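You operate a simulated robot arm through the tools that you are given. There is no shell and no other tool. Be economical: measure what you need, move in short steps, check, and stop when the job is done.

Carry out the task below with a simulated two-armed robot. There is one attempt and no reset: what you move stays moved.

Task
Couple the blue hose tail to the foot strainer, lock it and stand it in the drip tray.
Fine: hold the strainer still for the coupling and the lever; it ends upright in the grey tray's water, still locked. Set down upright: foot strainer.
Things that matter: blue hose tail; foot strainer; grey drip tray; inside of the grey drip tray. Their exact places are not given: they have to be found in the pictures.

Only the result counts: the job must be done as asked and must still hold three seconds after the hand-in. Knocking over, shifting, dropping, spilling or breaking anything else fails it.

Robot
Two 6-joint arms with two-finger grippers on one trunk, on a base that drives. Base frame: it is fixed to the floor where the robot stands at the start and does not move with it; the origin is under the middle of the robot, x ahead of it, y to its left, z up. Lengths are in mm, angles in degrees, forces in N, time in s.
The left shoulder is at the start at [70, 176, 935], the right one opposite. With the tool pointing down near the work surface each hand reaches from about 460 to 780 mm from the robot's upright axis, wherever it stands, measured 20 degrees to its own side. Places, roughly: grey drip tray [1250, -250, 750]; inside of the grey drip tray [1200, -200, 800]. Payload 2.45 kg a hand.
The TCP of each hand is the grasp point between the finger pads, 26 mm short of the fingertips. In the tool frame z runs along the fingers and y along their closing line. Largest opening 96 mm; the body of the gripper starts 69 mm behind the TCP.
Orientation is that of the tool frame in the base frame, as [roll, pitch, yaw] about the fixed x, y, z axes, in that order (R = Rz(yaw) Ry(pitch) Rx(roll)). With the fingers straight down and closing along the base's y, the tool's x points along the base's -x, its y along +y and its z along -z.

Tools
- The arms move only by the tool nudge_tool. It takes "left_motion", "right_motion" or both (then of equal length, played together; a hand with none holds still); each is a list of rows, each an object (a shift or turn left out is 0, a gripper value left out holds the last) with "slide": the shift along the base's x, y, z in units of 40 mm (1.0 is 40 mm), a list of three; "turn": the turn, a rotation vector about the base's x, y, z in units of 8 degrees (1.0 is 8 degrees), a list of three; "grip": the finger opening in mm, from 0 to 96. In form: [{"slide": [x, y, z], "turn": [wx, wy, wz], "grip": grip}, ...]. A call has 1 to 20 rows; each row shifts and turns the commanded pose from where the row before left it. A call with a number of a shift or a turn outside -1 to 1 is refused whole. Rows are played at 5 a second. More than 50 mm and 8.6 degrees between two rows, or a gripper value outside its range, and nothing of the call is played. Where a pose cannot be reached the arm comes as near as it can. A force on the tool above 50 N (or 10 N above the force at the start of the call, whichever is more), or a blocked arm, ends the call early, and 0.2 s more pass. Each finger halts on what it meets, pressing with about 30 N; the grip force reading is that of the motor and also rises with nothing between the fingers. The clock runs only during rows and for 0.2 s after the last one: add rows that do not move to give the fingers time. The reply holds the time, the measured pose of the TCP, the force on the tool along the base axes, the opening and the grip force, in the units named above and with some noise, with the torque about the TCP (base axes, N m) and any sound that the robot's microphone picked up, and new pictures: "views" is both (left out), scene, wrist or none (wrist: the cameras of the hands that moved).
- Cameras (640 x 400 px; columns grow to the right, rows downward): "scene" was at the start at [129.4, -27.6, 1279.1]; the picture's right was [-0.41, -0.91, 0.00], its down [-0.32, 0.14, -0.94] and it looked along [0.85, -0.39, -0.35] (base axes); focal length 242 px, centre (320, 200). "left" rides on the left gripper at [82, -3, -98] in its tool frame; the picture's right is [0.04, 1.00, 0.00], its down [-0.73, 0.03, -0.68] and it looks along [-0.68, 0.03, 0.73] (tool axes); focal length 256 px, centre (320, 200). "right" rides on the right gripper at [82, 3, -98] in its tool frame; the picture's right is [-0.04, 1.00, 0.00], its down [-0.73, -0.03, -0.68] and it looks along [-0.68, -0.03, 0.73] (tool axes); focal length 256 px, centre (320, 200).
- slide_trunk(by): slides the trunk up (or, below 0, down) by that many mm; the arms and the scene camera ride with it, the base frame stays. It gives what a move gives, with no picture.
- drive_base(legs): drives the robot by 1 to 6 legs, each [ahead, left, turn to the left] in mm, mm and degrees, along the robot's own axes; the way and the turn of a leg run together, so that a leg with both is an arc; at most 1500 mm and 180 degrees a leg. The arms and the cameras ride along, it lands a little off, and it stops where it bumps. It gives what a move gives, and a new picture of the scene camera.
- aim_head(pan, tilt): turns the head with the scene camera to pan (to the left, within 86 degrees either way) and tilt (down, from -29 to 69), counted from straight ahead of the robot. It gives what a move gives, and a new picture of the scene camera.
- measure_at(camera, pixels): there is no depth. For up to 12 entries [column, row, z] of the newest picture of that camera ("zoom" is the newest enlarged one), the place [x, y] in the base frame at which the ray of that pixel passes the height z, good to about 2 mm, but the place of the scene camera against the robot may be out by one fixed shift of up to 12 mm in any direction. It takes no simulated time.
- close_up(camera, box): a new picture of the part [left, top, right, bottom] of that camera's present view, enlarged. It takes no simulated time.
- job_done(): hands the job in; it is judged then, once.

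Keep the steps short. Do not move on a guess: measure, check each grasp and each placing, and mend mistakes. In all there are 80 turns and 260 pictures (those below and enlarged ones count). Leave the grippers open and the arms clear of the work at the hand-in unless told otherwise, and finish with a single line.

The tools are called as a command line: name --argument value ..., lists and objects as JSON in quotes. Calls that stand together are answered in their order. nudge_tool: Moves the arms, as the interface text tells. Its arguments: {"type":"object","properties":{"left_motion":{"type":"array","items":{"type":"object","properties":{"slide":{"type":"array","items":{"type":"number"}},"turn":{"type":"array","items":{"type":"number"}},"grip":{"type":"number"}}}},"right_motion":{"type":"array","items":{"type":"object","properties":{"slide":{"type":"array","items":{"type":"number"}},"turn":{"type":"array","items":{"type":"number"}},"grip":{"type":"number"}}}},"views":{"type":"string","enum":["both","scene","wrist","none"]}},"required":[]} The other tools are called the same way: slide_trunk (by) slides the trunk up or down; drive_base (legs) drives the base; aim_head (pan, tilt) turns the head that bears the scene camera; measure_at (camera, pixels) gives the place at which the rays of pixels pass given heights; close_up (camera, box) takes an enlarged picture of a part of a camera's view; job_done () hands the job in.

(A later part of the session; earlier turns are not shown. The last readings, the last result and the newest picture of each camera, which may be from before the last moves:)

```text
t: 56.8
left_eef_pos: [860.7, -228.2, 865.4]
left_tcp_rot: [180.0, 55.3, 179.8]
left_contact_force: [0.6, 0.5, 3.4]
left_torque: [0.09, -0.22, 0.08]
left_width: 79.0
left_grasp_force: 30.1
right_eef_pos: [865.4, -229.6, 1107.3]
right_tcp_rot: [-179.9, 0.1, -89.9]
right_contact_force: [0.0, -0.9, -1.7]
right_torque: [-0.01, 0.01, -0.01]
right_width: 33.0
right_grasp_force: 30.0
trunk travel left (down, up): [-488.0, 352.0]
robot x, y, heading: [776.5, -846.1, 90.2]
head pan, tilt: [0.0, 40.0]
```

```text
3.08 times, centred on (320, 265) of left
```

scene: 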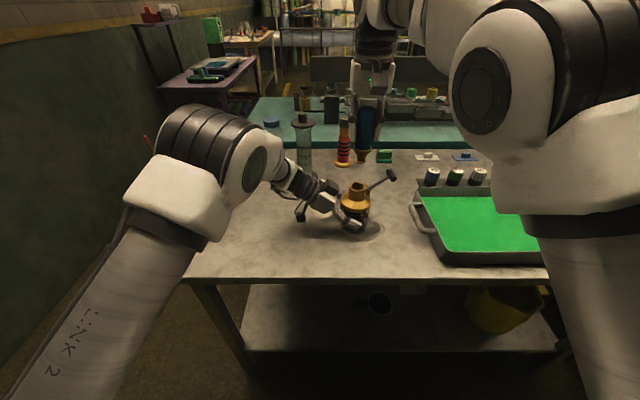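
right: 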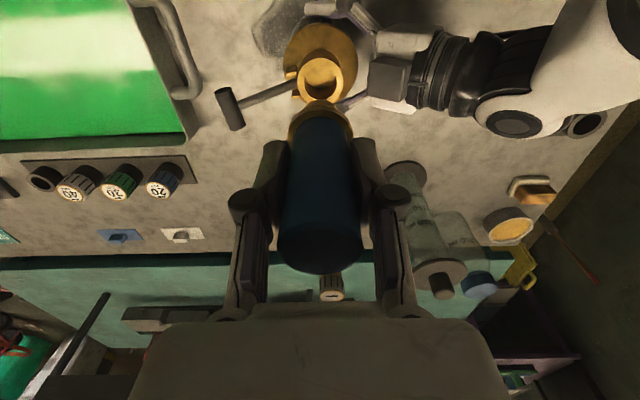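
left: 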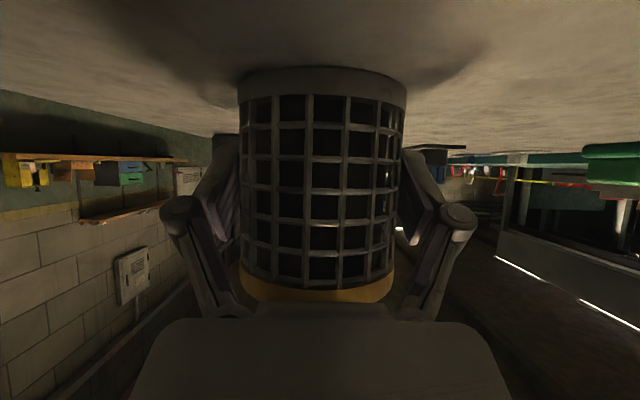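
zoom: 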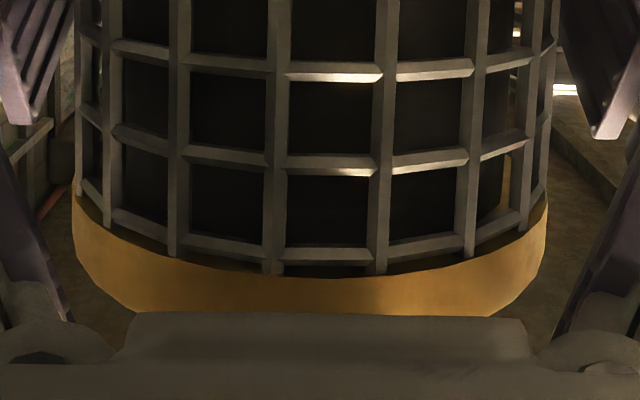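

x alignment is good (plug and bore both at zoom col 320). Lowering 45 mm and checking again.

nudge_tool --right_motion '[{"slide": [0, 0, -0.6]}, {"slide": [0, 0, -0.55]}, {"slide": [0, 0, 0]}, {"slide": [0, 0, 0]}]'

close_up --camera "scene" --box '[310, 130, 410, 230]'

close_up --camera "right" --box '[240, 30, 400, 150]'

```text
t: 57.8
left_eef_pos: [860.6, -227.6, 865.7]
left_tcp_rot: [-180.0, 55.3, 180.0]
left_contact_force: [2.2, 0.1, 3.6]
left_torque: [0.01, -0.19, 0.07]
left_width: 79.2
left_grasp_force: 30.1
right_eef_pos: [866.7, -229.1, 1060.3]
right_tcp_rot: [-180.0, 0.1, -89.9]
right_contact_force: [0.1, 0.6, -1.9]
right_torque: [0.03, -0.02, -0.01]
right_width: 33.2
right_grasp_force: 30.0
trunk travel left (down, up): [-488.0, 352.0]
robot x, y, heading: [775.2, -851.6, 90.2]
head pan, tilt: [0.0, 40.0]
```

scene: 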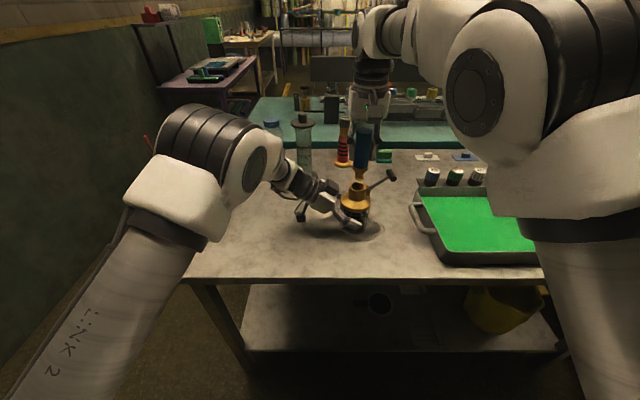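
right: 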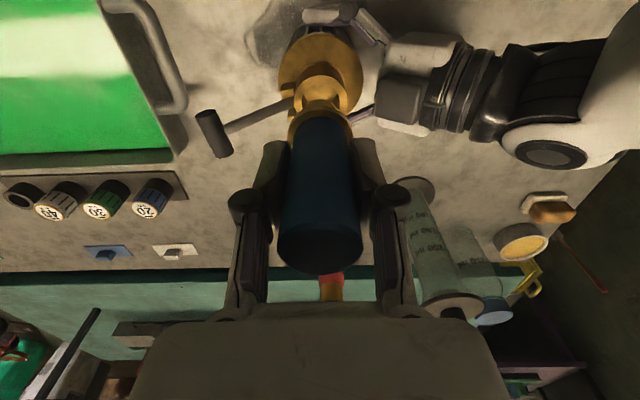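

```text
4.00 times, centred on (360, 180) of scene
```

zoom: 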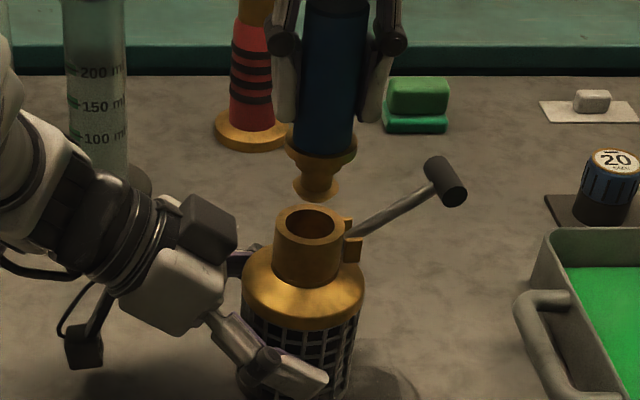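

```text
3.33 times, centred on (320, 90) of right
```

zoom: 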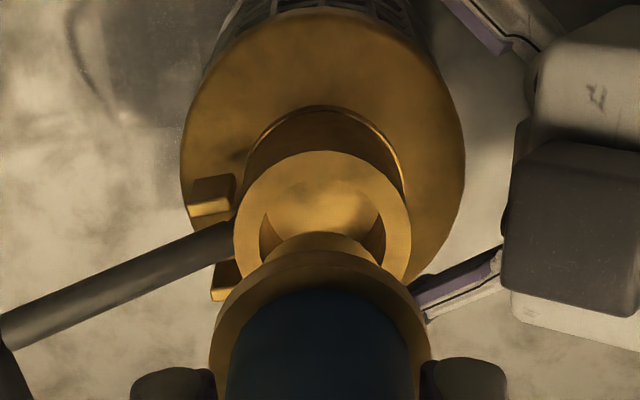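

measure_at --camera "scene" --pixels '[[357.5, 185.5, 948], [359.5, 178, 960], [359.5, 178, 970]]'

measure_at --camera "right" --pixels '[[320.6, 96.6, 948], [320.9, 106, 960], [320.9, 106, 970]]'

close_up --camera "scene" --box '[335, 155, 385, 205]'

```text
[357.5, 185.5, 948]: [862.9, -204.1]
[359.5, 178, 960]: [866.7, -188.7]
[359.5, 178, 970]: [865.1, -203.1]
```

```text
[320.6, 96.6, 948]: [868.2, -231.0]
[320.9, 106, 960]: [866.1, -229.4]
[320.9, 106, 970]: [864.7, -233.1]
```

```text
8.00 times, centred on (360, 180) of scene
```

zoom: 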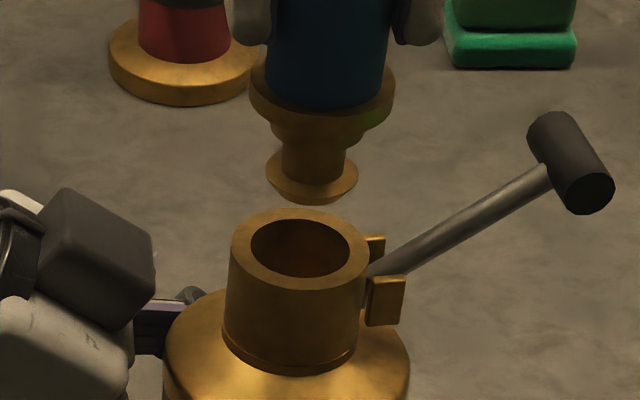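

close_up --camera "right" --box '[285, 65, 360, 125]'

```text
6.67 times, centred on (322, 95) of right
```

zoom: 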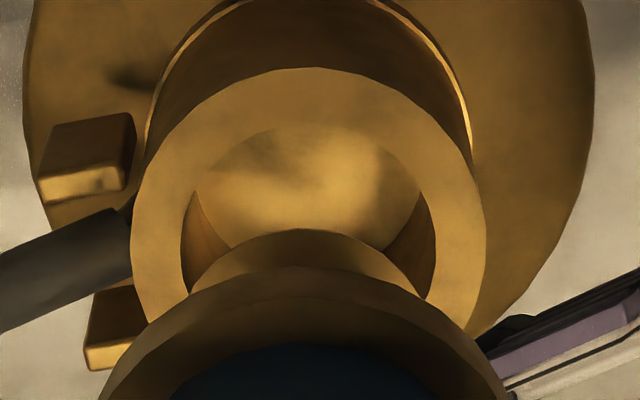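

x offset is under 1 mm (shift -x 0.8). I'll lower 10 mm to bring the plug tip to the rim and look.

nudge_tool --right_motion '[{"slide": [-0.02, 0, -0.25]}, {"slide": [0, 0, 0]}, {"slide": [0, 0, 0]}]'

close_up --camera "scene" --box '[335, 155, 385, 205]'

close_up --camera "right" --box '[285, 65, 360, 125]'

```text
t: 58.6
left_eef_pos: [861.2, -228.3, 865.4]
left_tcp_rot: [179.9, 55.4, 179.9]
left_contact_force: [1.4, -0.7, 3.8]
left_torque: [0.01, -0.09, 0.07]
left_width: 79.3
left_grasp_force: 29.6
right_eef_pos: [865.1, -229.1, 1051.0]
right_tcp_rot: [-179.8, 0.1, -90.0]
right_contact_force: [-0.8, 0.4, -1.7]
right_torque: [0.0, 0.0, 0.0]
right_width: 33.3
right_grasp_force: 30.0
trunk travel left (down, up): [-488.0, 352.0]
robot x, y, heading: [778.6, -846.5, 90.4]
head pan, tilt: [0.0, 40.0]
```

scene: 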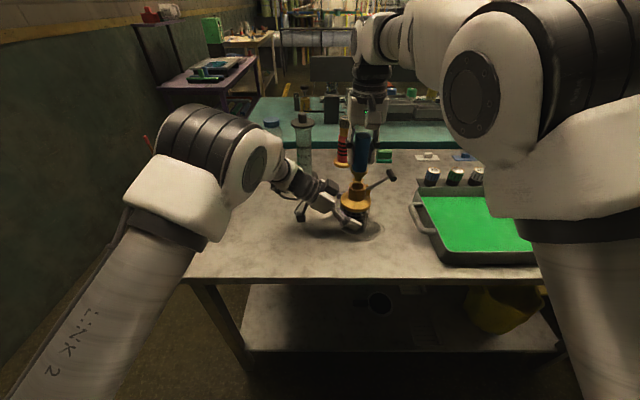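
right: 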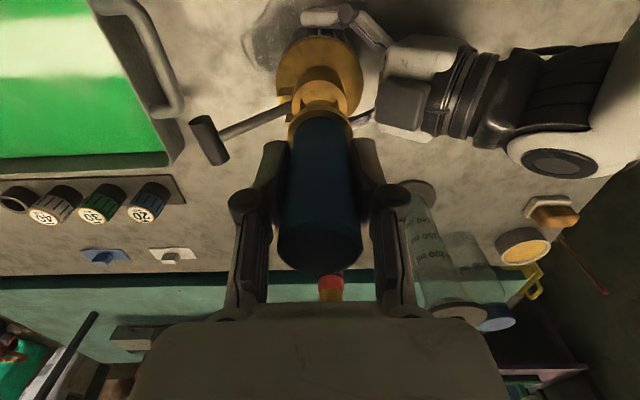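

```text
8.00 times, centred on (360, 180) of scene
```

zoom: 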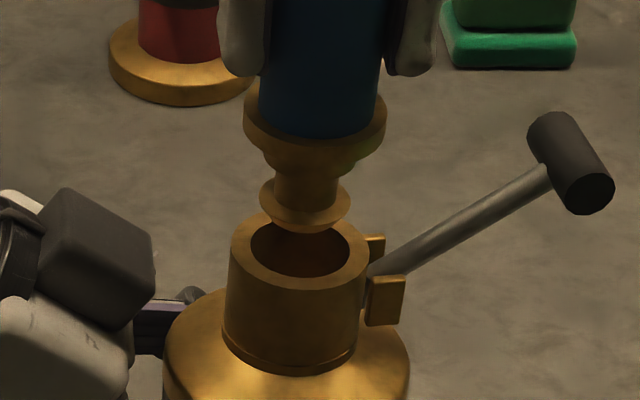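

```text
6.67 times, centred on (322, 95) of right
```

zoom: 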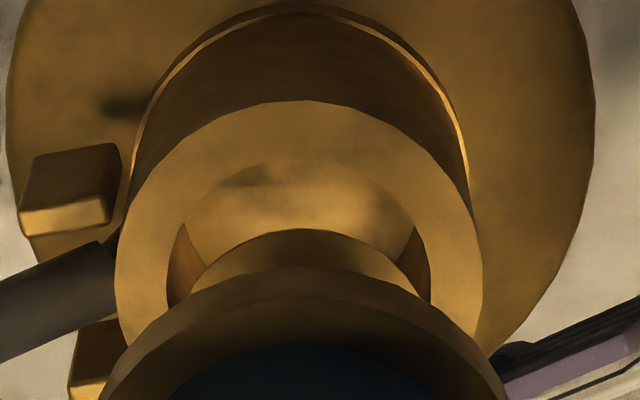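

measure_at --camera "right" --pixels '[[318.5, 105.8, 946], [319.75, 115, 956], [319.75, 115, 958], [319.75, 115, 960], [319.75, 115, 963]]'

measure_at --camera "scene" --pixels '[[357.5, 186, 946], [358.1, 181, 956], [358.1, 181, 958], [358.1, 181, 960], [358.1, 181, 963]]'

```text
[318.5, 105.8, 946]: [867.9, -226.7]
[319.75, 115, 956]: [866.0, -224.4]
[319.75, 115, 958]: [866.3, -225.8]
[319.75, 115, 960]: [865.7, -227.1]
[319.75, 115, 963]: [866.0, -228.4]
```

```text
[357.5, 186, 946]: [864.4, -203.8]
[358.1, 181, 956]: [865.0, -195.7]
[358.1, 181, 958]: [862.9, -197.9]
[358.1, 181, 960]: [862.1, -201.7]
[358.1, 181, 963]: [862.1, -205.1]
```

Offsets agree to within ~1 mm (plug tip at ~z 960, rim ~946). I nudge +0.5 mm in x and lower 22 mm in small steps, watching force.

nudge_tool --right_motion '[{"slide": [0.013, 0, -0.15]}, {"slide": [0, 0, -0.15]}, {"slide": [0, 0, -0.12]}, {"slide": [0, 0, -0.12]}, {"slide": [0, 0, 0]}]' --views "wrist"

close_up --camera "scene" --box '[335, 155, 385, 205]'

close_up --camera "right" --box '[285, 65, 360, 125]'

```text
t: 59.8
left_eef_pos: [860.7, -227.6, 864.1]
left_tcp_rot: [-180.0, 55.3, 179.9]
left_contact_force: [0.4, -0.8, 2.7]
left_torque: [-0.03, -0.03, 0.05]
left_width: 79.1
left_grasp_force: 30.3
right_eef_pos: [865.6, -229.4, 1029.8]
right_tcp_rot: [-179.8, 0.1, -89.8]
right_contact_force: [-0.2, -0.7, -1.0]
right_torque: [0.03, 0.02, 0.0]
right_width: 33.1
right_grasp_force: 29.6
trunk travel left (down, up): [-488.0, 352.0]
robot x, y, heading: [775.8, -843.8, 90.3]
head pan, tilt: [0.0, 40.0]
```

right: 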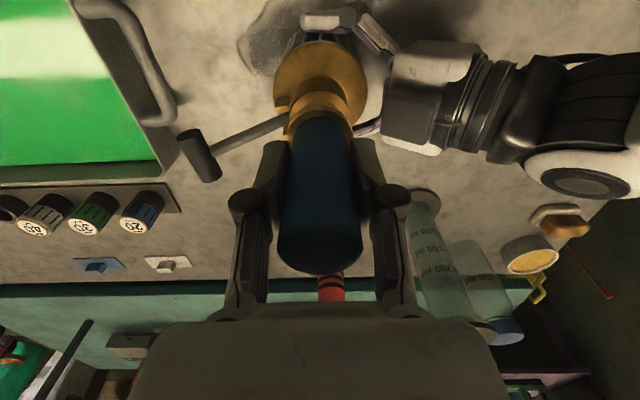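

```text
8.00 times, centred on (360, 180) of scene
```

zoom: 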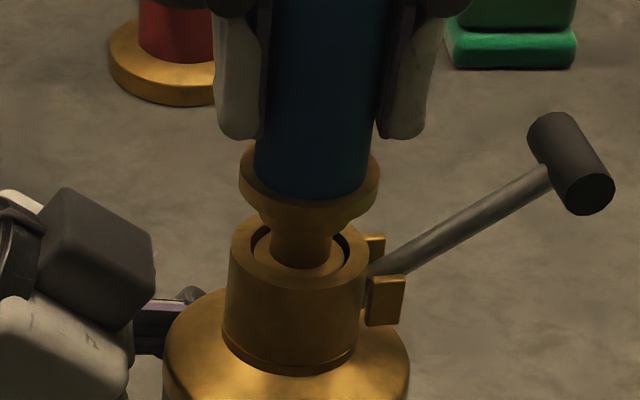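

```text
6.67 times, centred on (322, 95) of right
```

zoom: 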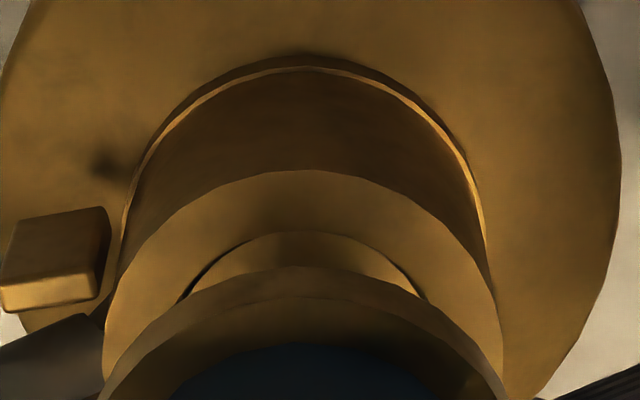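

The plug tip is inside the bore without contact force. I continue lowering until it seats.

nudge_tool --right_motion '[{"slide": [0, 0, -0.12]}, {"slide": [0, 0, -0.12]}, {"slide": [0, 0, -0.1]}, {"slide": [0, 0, -0.1]}, {"slide": [0, 0, -0.1]}, {"slide": [0, 0, 0]}]' --views "wrist"

close_up --camera "scene" --box '[335, 155, 385, 205]'

```text
t: 61.2
left_eef_pos: [859.9, -228.2, 865.9]
left_tcp_rot: [-180.0, 55.3, 179.9]
left_contact_force: [0.1, -2.2, 2.9]
left_torque: [-0.03, 0.03, 0.06]
left_width: 79.2
left_grasp_force: 29.8
right_eef_pos: [866.0, -229.3, 1007.1]
right_tcp_rot: [-179.9, 0.1, -90.0]
right_contact_force: [-0.3, -0.4, -1.5]
right_torque: [-0.03, -0.03, 0.01]
right_width: 33.3
right_grasp_force: 29.8
trunk travel left (down, up): [-488.0, 352.0]
robot x, y, heading: [780.0, -845.2, 90.2]
head pan, tilt: [0.0, 40.0]
```

right: 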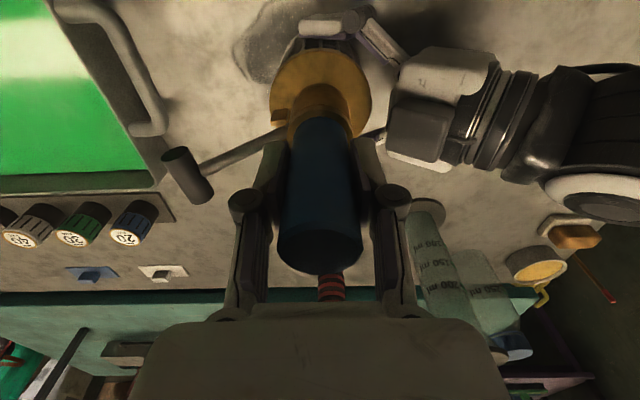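

```text
8.00 times, centred on (360, 180) of scene
```

zoom: 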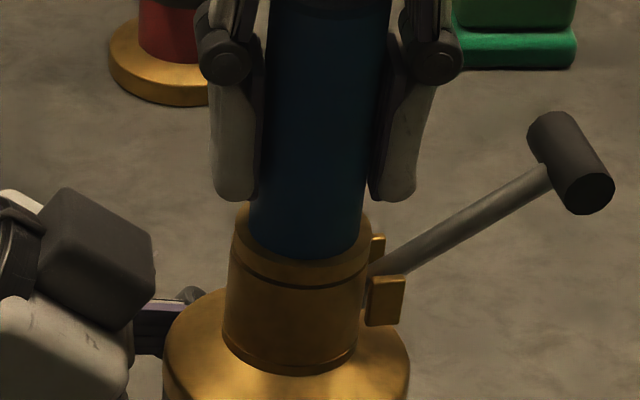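

Nearly seated. Pressing in 2 mm steps until contact shows.

nudge_tool --right_motion '[{"slide": [0, 0, -0.05]}, {"slide": [0, 0, -0.05]}, {"slide": [0, 0, -0.05]}, {"slide": [0, 0, 0]}]' --views "none"

close_up --camera "scene" --box '[335, 155, 385, 205]'

```text
t: 62.2
left_eef_pos: [860.4, -229.3, 866.0]
left_tcp_rot: [180.0, 55.2, 179.8]
left_contact_force: [1.0, 10.7, -11.8]
left_torque: [0.21, 0.17, 0.17]
left_width: 79.2
left_grasp_force: 29.8
right_eef_pos: [865.9, -229.3, 1004.4]
right_tcp_rot: [-179.9, 0.4, -89.9]
right_contact_force: [0.9, -1.4, 40.5]
right_torque: [0.11, -0.07, -0.02]
right_width: 33.7
right_grasp_force: 29.7
trunk travel left (down, up): [-488.0, 352.0]
robot x, y, heading: [778.3, -847.7, 90.5]
head pan, tilt: [0.0, 40.0]
```

```text
8.00 times, centred on (360, 180) of scene
```

zoom: 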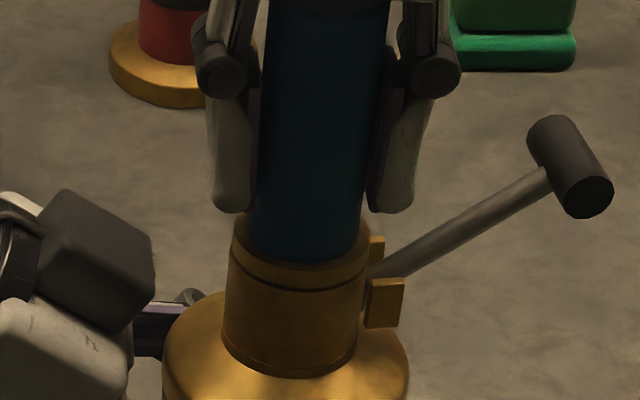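

Seated: 40 N at z≈1004, ring flush on the rim. I relax the press, open the right hand and lift it clear.

nudge_tool --right_motion '[{"slide": [0, 0, 0.07]}, {"grip": 50}, {"grip": 60}, {"grip": 60}, {"slide": [0, 0, 0.5]}, {"slide": [0, 0, 1]}, {"slide": [0, 0, 1]}, {"slide": [0, 0, 0]}]'

close_up --camera "scene" --box '[310, 130, 410, 230]'

close_up --camera "right" --box '[180, 0, 460, 200]'

```text
t: 64.0
left_eef_pos: [861.1, -227.0, 864.5]
left_tcp_rot: [-180.0, 55.2, 179.9]
left_contact_force: [1.9, 0.6, 3.9]
left_torque: [-0.22, 0.14, 0.08]
left_width: 78.8
left_grasp_force: 29.7
right_eef_pos: [865.9, -229.6, 1104.7]
right_tcp_rot: [-179.9, 0.2, -89.9]
right_contact_force: [0.3, -0.2, -0.3]
right_torque: [0.0, 0.02, -0.02]
right_width: 60.1
right_grasp_force: 0.0
trunk travel left (down, up): [-488.0, 352.0]
robot x, y, heading: [775.5, -844.4, 90.4]
head pan, tilt: [0.0, 40.0]
```

scene: 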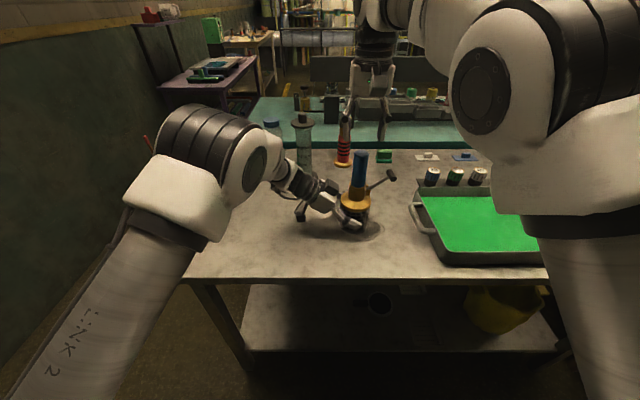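
right: 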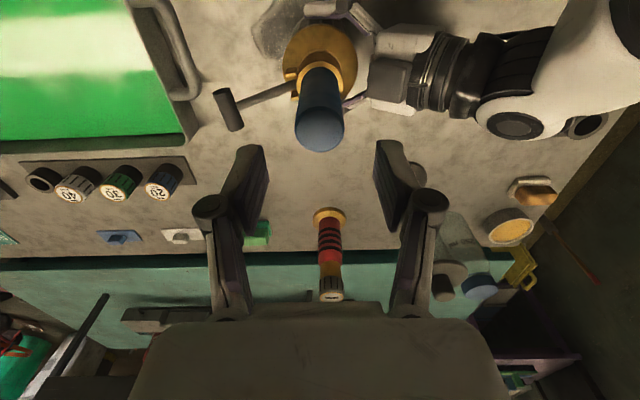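

```text
4.00 times, centred on (360, 180) of scene
```

zoom: 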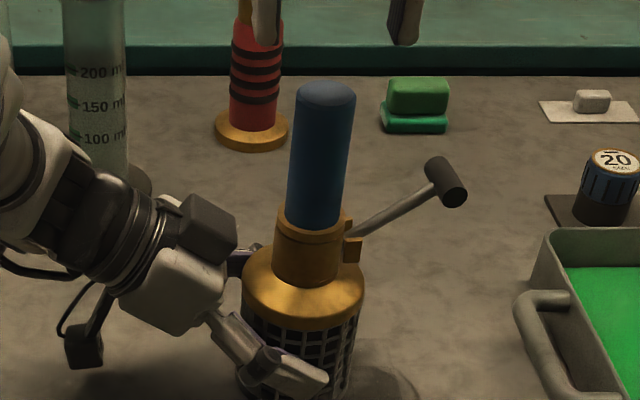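

```text
2.00 times, centred on (320, 100) of right
```

zoom: 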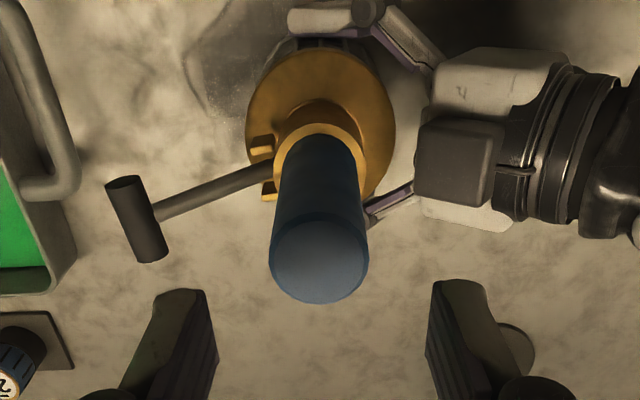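

The hose stands in the neck. Now the lever: I measure the knob and hinge, and move the right hand over the knob with its yaw turned +90 (thin side toward the hose).

measure_at --camera "right" --pixels '[[228, 109, 970], [228, 109, 980], [228, 109, 990], [292, 89, 930], [292, 89, 940]]'

nudge_tool --right_motion '[{"slide": [0.6, 0, 0.2], "turn": [0, 0, 1], "grip": 20}, {"slide": [0.6, 0, 0], "turn": [0, 0, 1], "grip": 0}, {"slide": [0.6, 0, 0], "turn": [0, 0, 1]}, {"slide": [0.4, 0, 0], "turn": [0, 0, 1]}, {"turn": [0, 0, 1]}, {"turn": [0, 0, 1]}, {"turn": [0, 0, 1]}, {"turn": [0, 0, 1]}, {"turn": [0, 0, 1]}, {"turn": [0, 0, 1]}, {"turn": [0, 0, 1]}, {"turn": [0, 0, 0.25]}, {"slide": [0, 0, 0]}]'

close_up --camera "right" --box '[180, 60, 460, 260]'

```text
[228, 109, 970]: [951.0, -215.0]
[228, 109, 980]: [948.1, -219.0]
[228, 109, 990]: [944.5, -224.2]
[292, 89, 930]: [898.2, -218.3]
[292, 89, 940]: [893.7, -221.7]
```

```text
t: 66.8
left_eef_pos: [859.8, -228.8, 864.5]
left_tcp_rot: [180.0, 55.3, 180.0]
left_contact_force: [0.2, 1.8, 5.3]
left_torque: [0.13, -0.01, 0.14]
left_width: 78.9
left_grasp_force: 30.1
right_eef_pos: [954.1, -230.0, 1112.4]
right_tcp_rot: [-179.9, 0.1, 0.2]
right_contact_force: [-0.1, -0.5, 0.2]
right_torque: [-0.02, -0.01, 0.01]
right_width: 0.0
right_grasp_force: 28.8
trunk travel left (down, up): [-488.0, 352.0]
robot x, y, heading: [776.0, -847.8, 90.5]
head pan, tilt: [0.0, 40.0]
```

scene: 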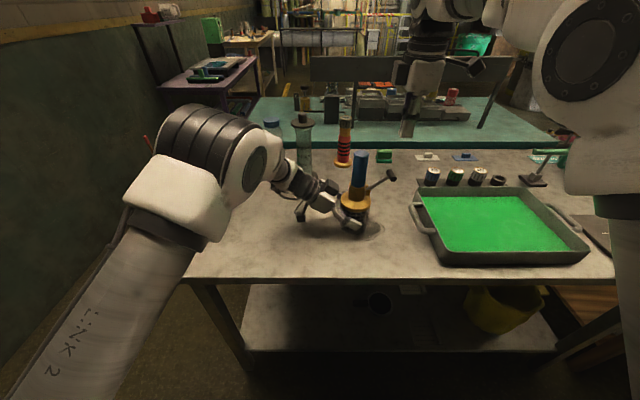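
right: 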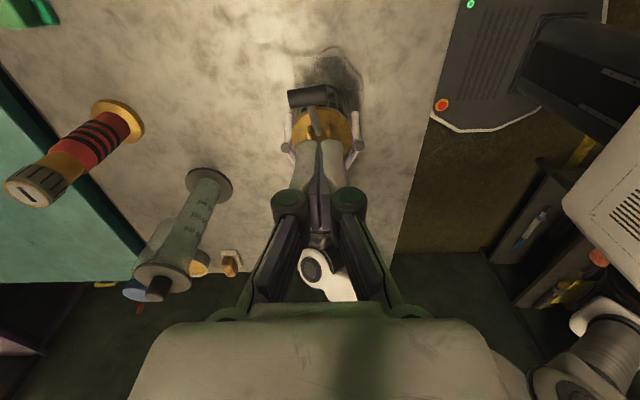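

```text
2.00 times, centred on (320, 160) of right
```

zoom: 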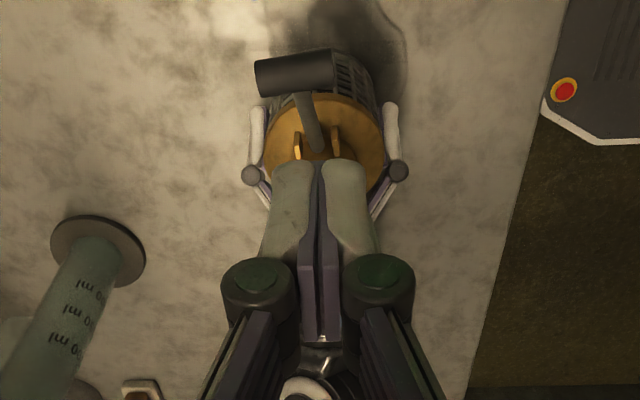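

measure_at --camera "right" --pixels '[[307.5, 96.5, 970], [307.5, 96.5, 980], [307.5, 96.5, 990], [318.5, 130, 935]]'

```text
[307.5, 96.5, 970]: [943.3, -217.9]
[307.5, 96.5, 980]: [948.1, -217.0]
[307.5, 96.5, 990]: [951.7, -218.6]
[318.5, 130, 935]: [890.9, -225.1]
```

Knob ≈ (948,-218,980), hinge ≈ (893,-223,935). Closed fingertips go above the knob, then a test push downward.

nudge_tool --right_motion '[{"slide": [0, 0.15, -0.8]}, {"slide": [0, 0.15, -0.8]}, {"slide": [0, 0, -0.4]}, {"slide": [0, 0, -0.2]}, {"slide": [0, 0, -0.15]}, {"slide": [0, 0, -0.15]}, {"slide": [0, 0, 0]}]' --views "wrist"

close_up --camera "scene" --box '[320, 130, 440, 230]'

```text
t: 68.4
left_eef_pos: [861.0, -229.2, 864.8]
left_tcp_rot: [-179.9, 55.2, 179.9]
left_contact_force: [-1.2, -0.4, 2.7]
left_torque: [0.04, -0.02, 0.13]
left_width: 79.3
left_grasp_force: 29.6
right_eef_pos: [954.6, -218.0, 1012.2]
right_tcp_rot: [-179.9, 0.1, 0.1]
right_contact_force: [1.3, -0.4, 0.6]
right_torque: [0.04, 0.01, -0.03]
right_width: 6.2
right_grasp_force: 28.3
trunk travel left (down, up): [-488.0, 352.0]
robot x, y, heading: [775.7, -848.0, 90.4]
head pan, tilt: [0.0, 40.0]
```

right: 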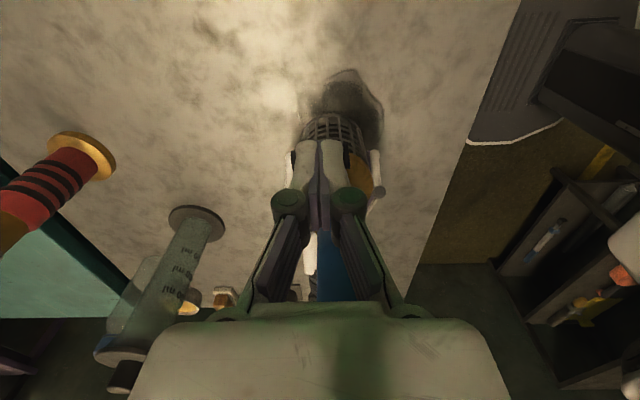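

```text
4.00 times, centred on (380, 180) of scene
```

zoom: 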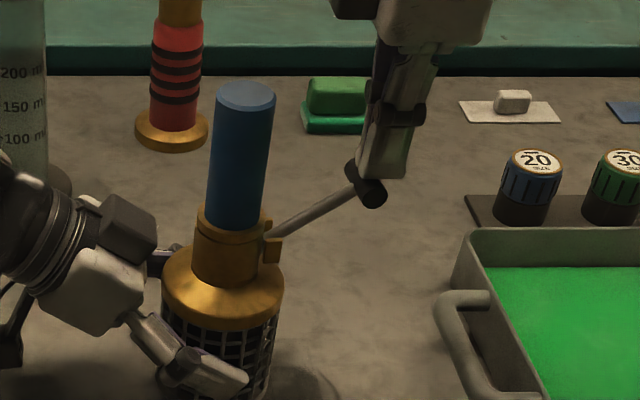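

The fingertips are touching the knob. I push down along the arc in small steps.

nudge_tool --right_motion '[{"slide": [0.03, -0.05, -0.15]}, {"slide": [0.03, 0, -0.15]}, {"slide": [0.02, 0, -0.15]}, {"slide": [0, 0, 0]}]' --views "wrist"

close_up --camera "scene" --box '[320, 130, 440, 230]'

```text
t: 69.4
left_eef_pos: [861.0, -227.6, 865.3]
left_tcp_rot: [-180.0, 55.4, 179.8]
left_contact_force: [-0.4, -1.5, 3.1]
left_torque: [-0.05, 0.04, 0.09]
left_width: 79.2
left_grasp_force: 29.3
right_eef_pos: [956.6, -220.1, 994.9]
right_tcp_rot: [-179.8, 0.1, 0.0]
right_contact_force: [0.2, -0.4, 0.1]
right_torque: [0.01, 0.02, 0.01]
right_width: 0.0
right_grasp_force: 29.0
trunk travel left (down, up): [-488.0, 352.0]
robot x, y, heading: [772.5, -851.0, 90.4]
head pan, tilt: [0.0, 40.0]
```

right: 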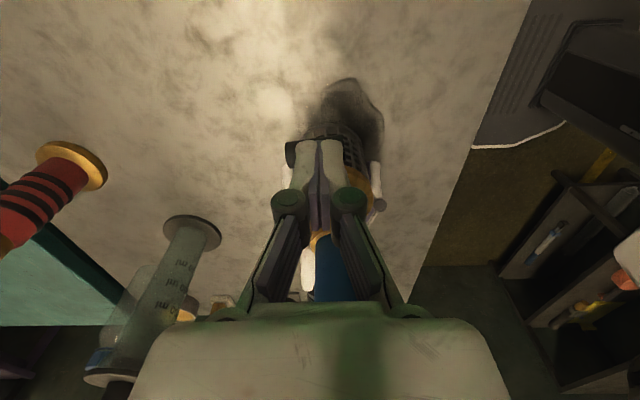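

```text
4.00 times, centred on (380, 180) of scene
```

zoom: 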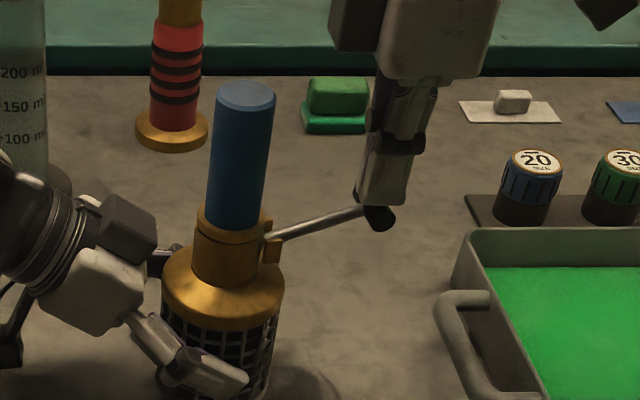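

The lever swings down easily. Continuing the push.

nudge_tool --right_motion '[{"slide": [0.08, 0, -0.2]}, {"slide": [0.05, 0, -0.2]}, {"slide": [0.03, 0, -0.2]}, {"slide": [0, 0, -0.2]}, {"slide": [-0.05, 0, -0.2]}, {"slide": [0, 0, 0]}]' --views "wrist"

close_up --camera "scene" --box '[320, 130, 440, 230]'

```text
t: 70.8
left_eef_pos: [861.1, -227.9, 863.7]
left_tcp_rot: [179.9, 55.4, 179.9]
left_contact_force: [-0.8, -2.2, 3.2]
left_torque: [-0.06, -0.02, 0.06]
left_width: 79.0
left_grasp_force: 30.3
right_eef_pos: [960.6, -220.2, 953.7]
right_tcp_rot: [-179.8, 0.1, 0.1]
right_contact_force: [-0.1, 0.2, 0.2]
right_torque: [0.0, -0.04, 0.0]
right_width: 0.0
right_grasp_force: 28.5
trunk travel left (down, up): [-488.0, 352.0]
robot x, y, heading: [773.3, -846.3, 90.3]
head pan, tilt: [0.0, 40.0]
```

right: 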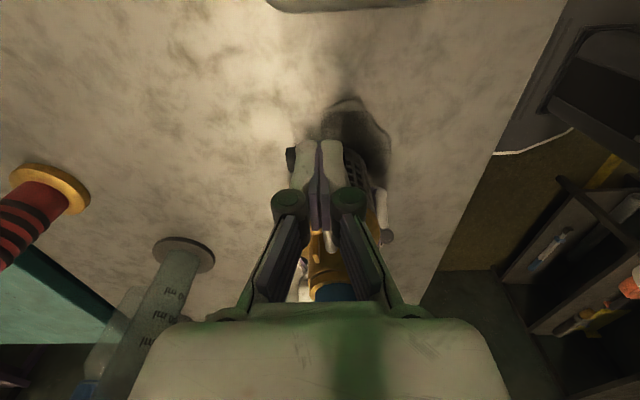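

```text
4.00 times, centred on (380, 180) of scene
```

zoom: 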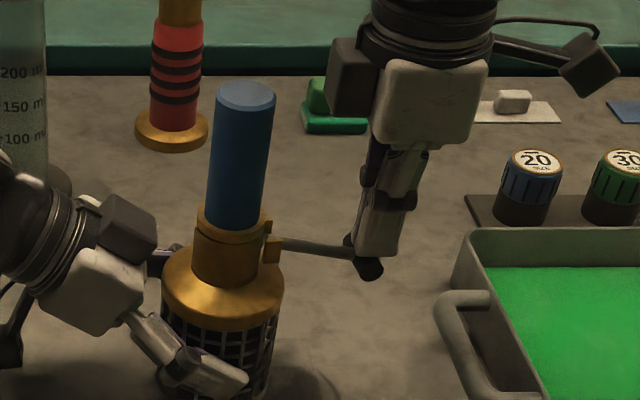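

Still free. Continuing down along the arc, moving inward.

nudge_tool --right_motion '[{"slide": [-0.05, 0, -0.2]}, {"slide": [-0.08, 0, -0.2]}, {"slide": [-0.12, 0, -0.15]}, {"slide": [-0.12, 0, -0.12]}, {"slide": [0, 0, 0]}]' --views "wrist"

close_up --camera "scene" --box '[320, 130, 440, 230]'

```text
t: 72.0
left_eef_pos: [861.9, -229.3, 868.6]
left_tcp_rot: [179.7, 55.2, 179.5]
left_contact_force: [-6.4, 8.6, -5.0]
left_torque: [0.55, 0.42, 0.29]
left_width: 78.6
left_grasp_force: 30.0
right_eef_pos: [947.5, -220.2, 932.3]
right_tcp_rot: [-179.3, 0.1, 0.2]
right_contact_force: [17.9, 0.4, 46.7]
right_torque: [0.05, 0.15, 0.03]
right_width: 6.0
right_grasp_force: 28.9
trunk travel left (down, up): [-488.0, 352.0]
robot x, y, heading: [773.3, -845.6, 90.5]
head pan, tilt: [0.0, 40.0]
```

right: 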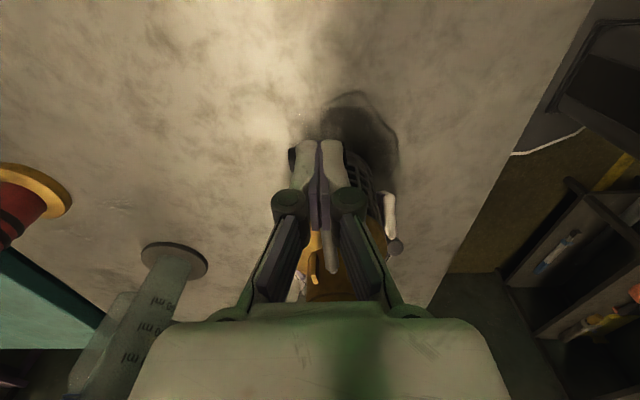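

```text
4.00 times, centred on (380, 180) of scene
```

zoom: 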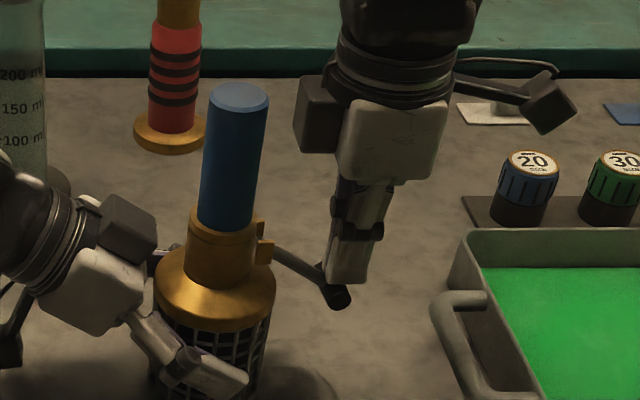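

Resistance of ~47 N now with the lever at about -45°; this may be the stop. I back the hand off and inspect the lever.

nudge_tool --right_motion '[{"slide": [0.1, 0, 0.3]}, {"slide": [0.3, 0, 0.8]}, {"slide": [0.5, 0, 1]}, {"slide": [0.5, 0, 1]}, {"slide": [0, 0, 0]}]'

close_up --camera "scene" --box '[320, 150, 400, 240]'

close_up --camera "right" --box '[220, 40, 420, 200]'

```text
t: 73.2
left_eef_pos: [860.7, -228.3, 866.8]
left_tcp_rot: [179.7, 55.3, 179.7]
left_contact_force: [0.2, 3.0, 16.6]
left_torque: [0.23, -0.09, 0.09]
left_width: 78.4
left_grasp_force: 30.1
right_eef_pos: [1001.8, -221.8, 1054.4]
right_tcp_rot: [-179.8, 0.0, 0.1]
right_contact_force: [-0.1, -0.4, 0.3]
right_torque: [-0.03, 0.02, -0.01]
right_width: 0.0
right_grasp_force: 28.1
trunk travel left (down, up): [-488.0, 352.0]
robot x, y, heading: [772.6, -847.8, 90.2]
head pan, tilt: [0.0, 40.0]
```

scene: 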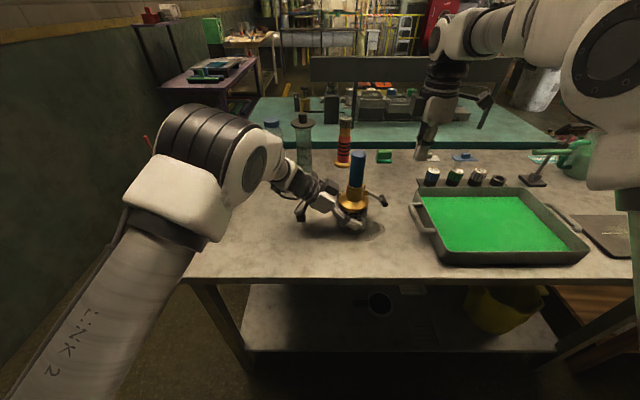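
right: 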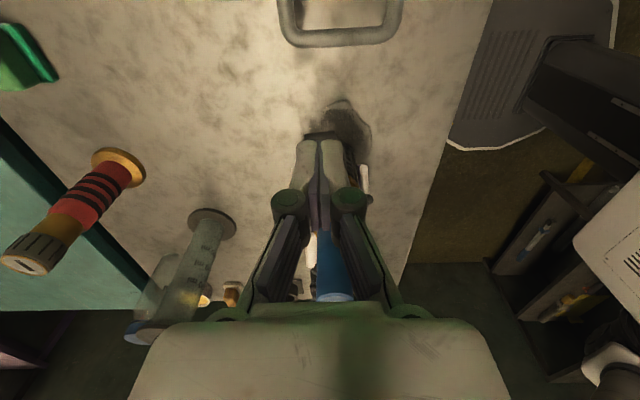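

```text
4.44 times, centred on (360, 195) of scene
```

zoom: 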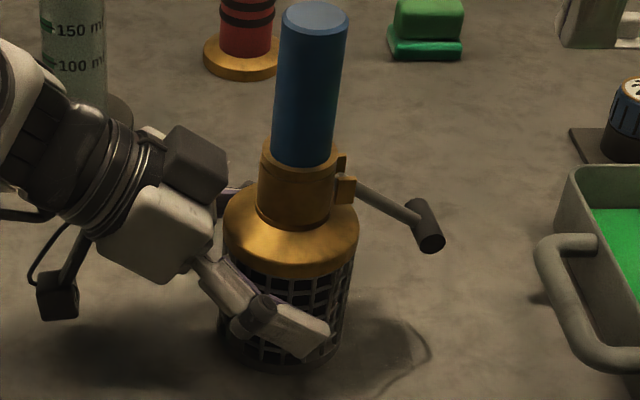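

```text
2.50 times, centred on (320, 120) of right
```

zoom: 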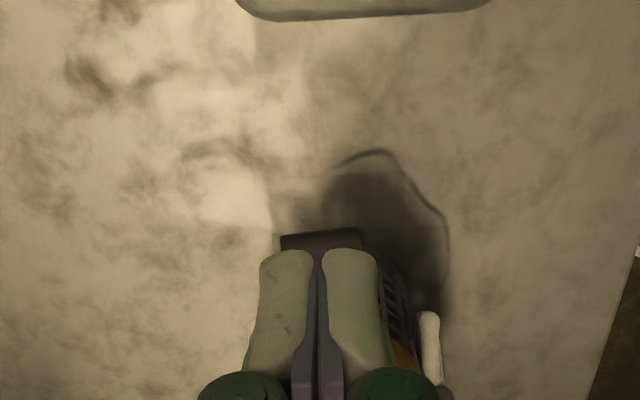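

The lever now rests about 38–45° below horizontal, and no click was heard. I move the right hand aside (-y) with fingers open so its camera can see the lever, to measure the angle.

nudge_tool --right_motion '[{"slide": [0.3, -0.8, 0.3], "grip": 40}, {"slide": [0.3, -0.8, 0.3], "grip": 60}, {"slide": [0, 0, 0]}, {"slide": [0, 0, 0]}]'

close_up --camera "right" --box '[180, 90, 380, 230]'

close_up --camera "scene" --box '[330, 150, 400, 240]'

```text
t: 74.2
left_eef_pos: [861.2, -230.0, 865.9]
left_tcp_rot: [179.8, 55.3, 179.8]
left_contact_force: [-1.8, -2.8, 12.0]
left_torque: [0.03, 0.0, 0.0]
left_width: 78.4
left_grasp_force: 30.1
right_eef_pos: [1026.5, -285.9, 1075.5]
right_tcp_rot: [-179.8, 0.1, 0.2]
right_contact_force: [0.7, -0.3, 0.1]
right_torque: [-0.01, 0.01, -0.01]
right_width: 60.0
right_grasp_force: 0.0
trunk travel left (down, up): [-488.0, 352.0]
robot x, y, heading: [772.5, -847.0, 90.2]
head pan, tilt: [0.0, 40.0]
```

scene: 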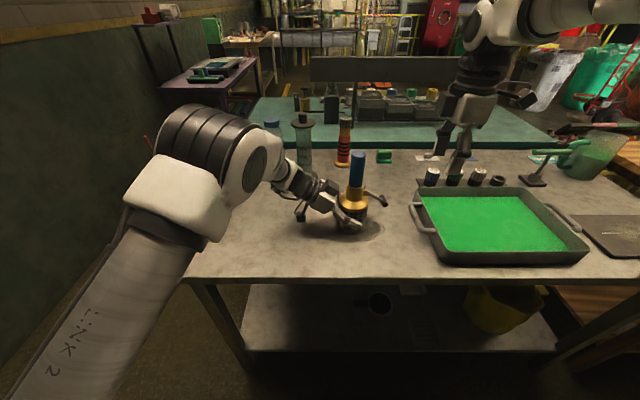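
right: 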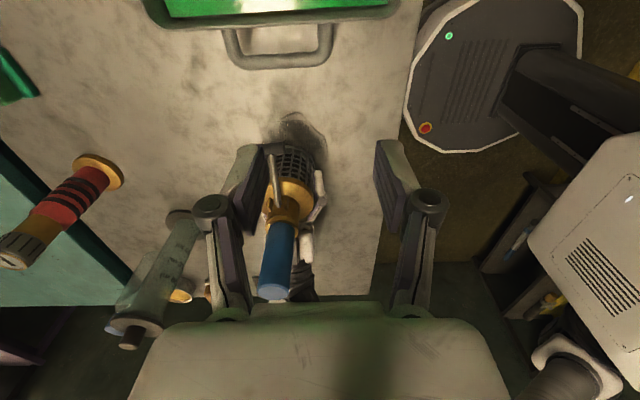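

```text
2.86 times, centred on (280, 160) of right
```

zoom: 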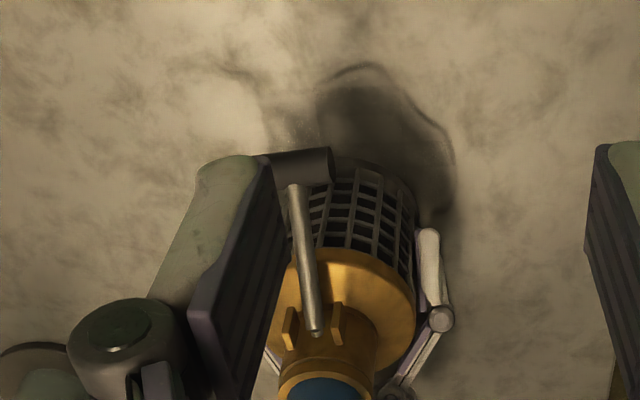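

```text
4.44 times, centred on (365, 195) of scene
```

zoom: 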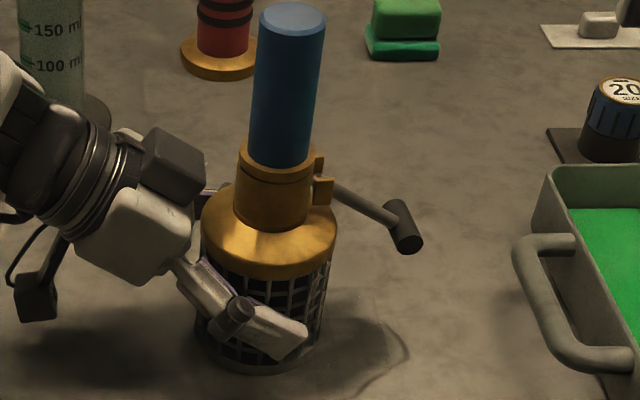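

measure_at --camera "right" --pixels '[[273.7, 147.8, 880], [273.7, 147.8, 890], [273.7, 147.8, 900], [273.7, 147.8, 910]]'

measure_at --camera "scene" --pixels '[[384.1, 200.6, 880], [384.1, 200.6, 890], [384.1, 200.6, 900], [384.1, 200.6, 910]]'

```text
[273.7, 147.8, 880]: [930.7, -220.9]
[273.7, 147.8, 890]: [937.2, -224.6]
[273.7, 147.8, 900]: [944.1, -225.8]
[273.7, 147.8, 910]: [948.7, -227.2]
```

```text
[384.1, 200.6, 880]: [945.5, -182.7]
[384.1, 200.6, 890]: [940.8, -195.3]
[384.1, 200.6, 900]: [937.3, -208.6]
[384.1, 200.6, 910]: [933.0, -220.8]
```

The knob now sits at ≈(941,-225,896): about -39°, mirror of the +40° start, and it didn't spring back, so it looks like the end stop. I'll check the lock by gripping the hose and pulling gently upward. First, where the hose top is.

measure_at --camera "right" --pixels '[[273.5, 291, 1030], [273.5, 291, 1036], [273.5, 291, 1042]]'

measure_at --camera "scene" --pixels '[[359, 153, 1036]]'

nudge_tool --right_motion '[{"slide": [-0.5, 0.4, 0.8]}, {"slide": [-0.9, 0.5, 0]}, {"slide": [-0.9, 0.5, 0]}, {"slide": [-0.9, 0.04, 0]}, {"slide": [-0.8, 0, 0]}, {"slide": [0, 0, 0]}]'

```text
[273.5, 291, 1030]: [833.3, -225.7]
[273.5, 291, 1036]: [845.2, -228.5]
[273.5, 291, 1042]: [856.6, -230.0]
```

```text
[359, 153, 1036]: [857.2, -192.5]
```

```text
t: 75.6
left_eef_pos: [860.9, -227.8, 866.0]
left_tcp_rot: [179.9, 55.4, 179.9]
left_contact_force: [1.3, -2.8, 8.3]
left_torque: [0.18, -0.09, 0.01]
left_width: 78.3
left_grasp_force: 30.2
right_eef_pos: [865.1, -226.7, 1108.0]
right_tcp_rot: [-179.8, 0.1, 0.1]
right_contact_force: [0.5, -0.3, 0.1]
right_torque: [-0.02, -0.01, 0.01]
right_width: 59.9
right_grasp_force: 0.1
trunk travel left (down, up): [-488.0, 352.0]
robot x, y, heading: [777.9, -846.8, 90.4]
head pan, tilt: [0.0, 40.0]
```

scene: 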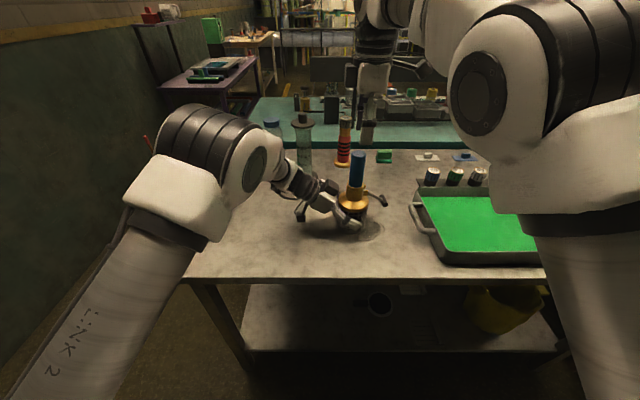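
right: 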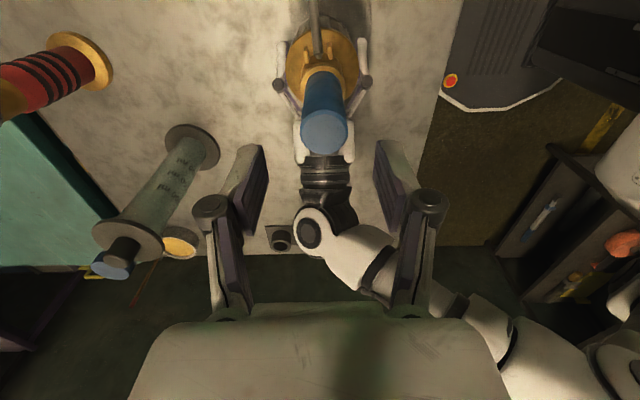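

measure_at --camera "right" --pixels '[[324, 130, 1032], [324, 130, 1038], [324, 130, 1044], [321, 72, 948]]'

close_up --camera "right" --box '[260, 0, 400, 160]'

```text
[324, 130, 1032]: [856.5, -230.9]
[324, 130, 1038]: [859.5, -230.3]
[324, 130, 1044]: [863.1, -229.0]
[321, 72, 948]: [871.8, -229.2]
```

```text
2.50 times, centred on (330, 80) of right
```

zoom: 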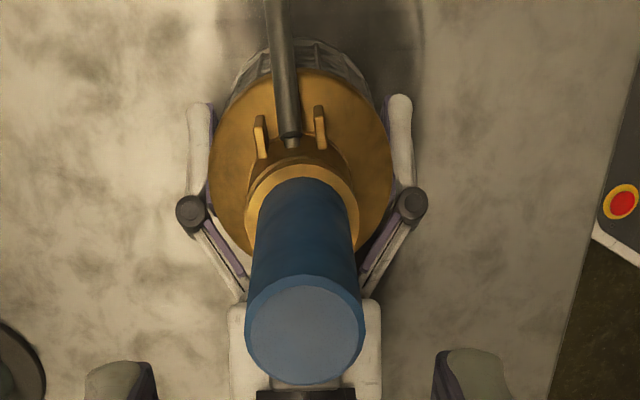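

Hose axis ≈ (862,-229.5). Lowering the right hand around it and gripping.

nudge_tool --right_motion '[{"slide": [-0.05, -0.06, -0.6]}, {"slide": [0, 0, -0.9]}, {"slide": [0, 0, -0.95]}, {"slide": [0, 0, 0]}, {"grip": 45}, {"grip": 20}, {"grip": 20}, {"grip": 20}]' --views "wrist"

close_up --camera "scene" --box '[320, 130, 420, 230]'

```text
t: 77.4
left_eef_pos: [861.3, -228.3, 865.5]
left_tcp_rot: [179.9, 55.3, 179.8]
left_contact_force: [0.7, -1.6, 6.6]
left_torque: [0.18, -0.04, 0.17]
left_width: 78.6
left_grasp_force: 29.8
right_eef_pos: [863.9, -228.5, 1010.8]
right_tcp_rot: [-179.8, 0.1, 0.1]
right_contact_force: [-0.2, 1.5, 4.2]
right_torque: [0.14, 0.03, 0.02]
right_width: 33.2
right_grasp_force: 29.5
trunk travel left (down, up): [-488.0, 352.0]
robot x, y, heading: [775.1, -848.3, 90.5]
head pan, tilt: [0.0, 40.0]
```

right: 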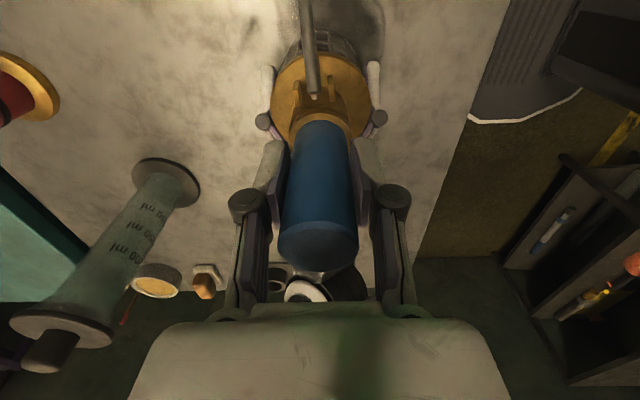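

```text
4.00 times, centred on (370, 180) of scene
```

zoom: 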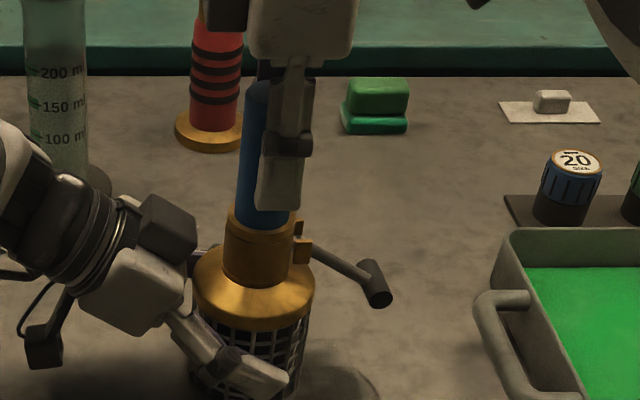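

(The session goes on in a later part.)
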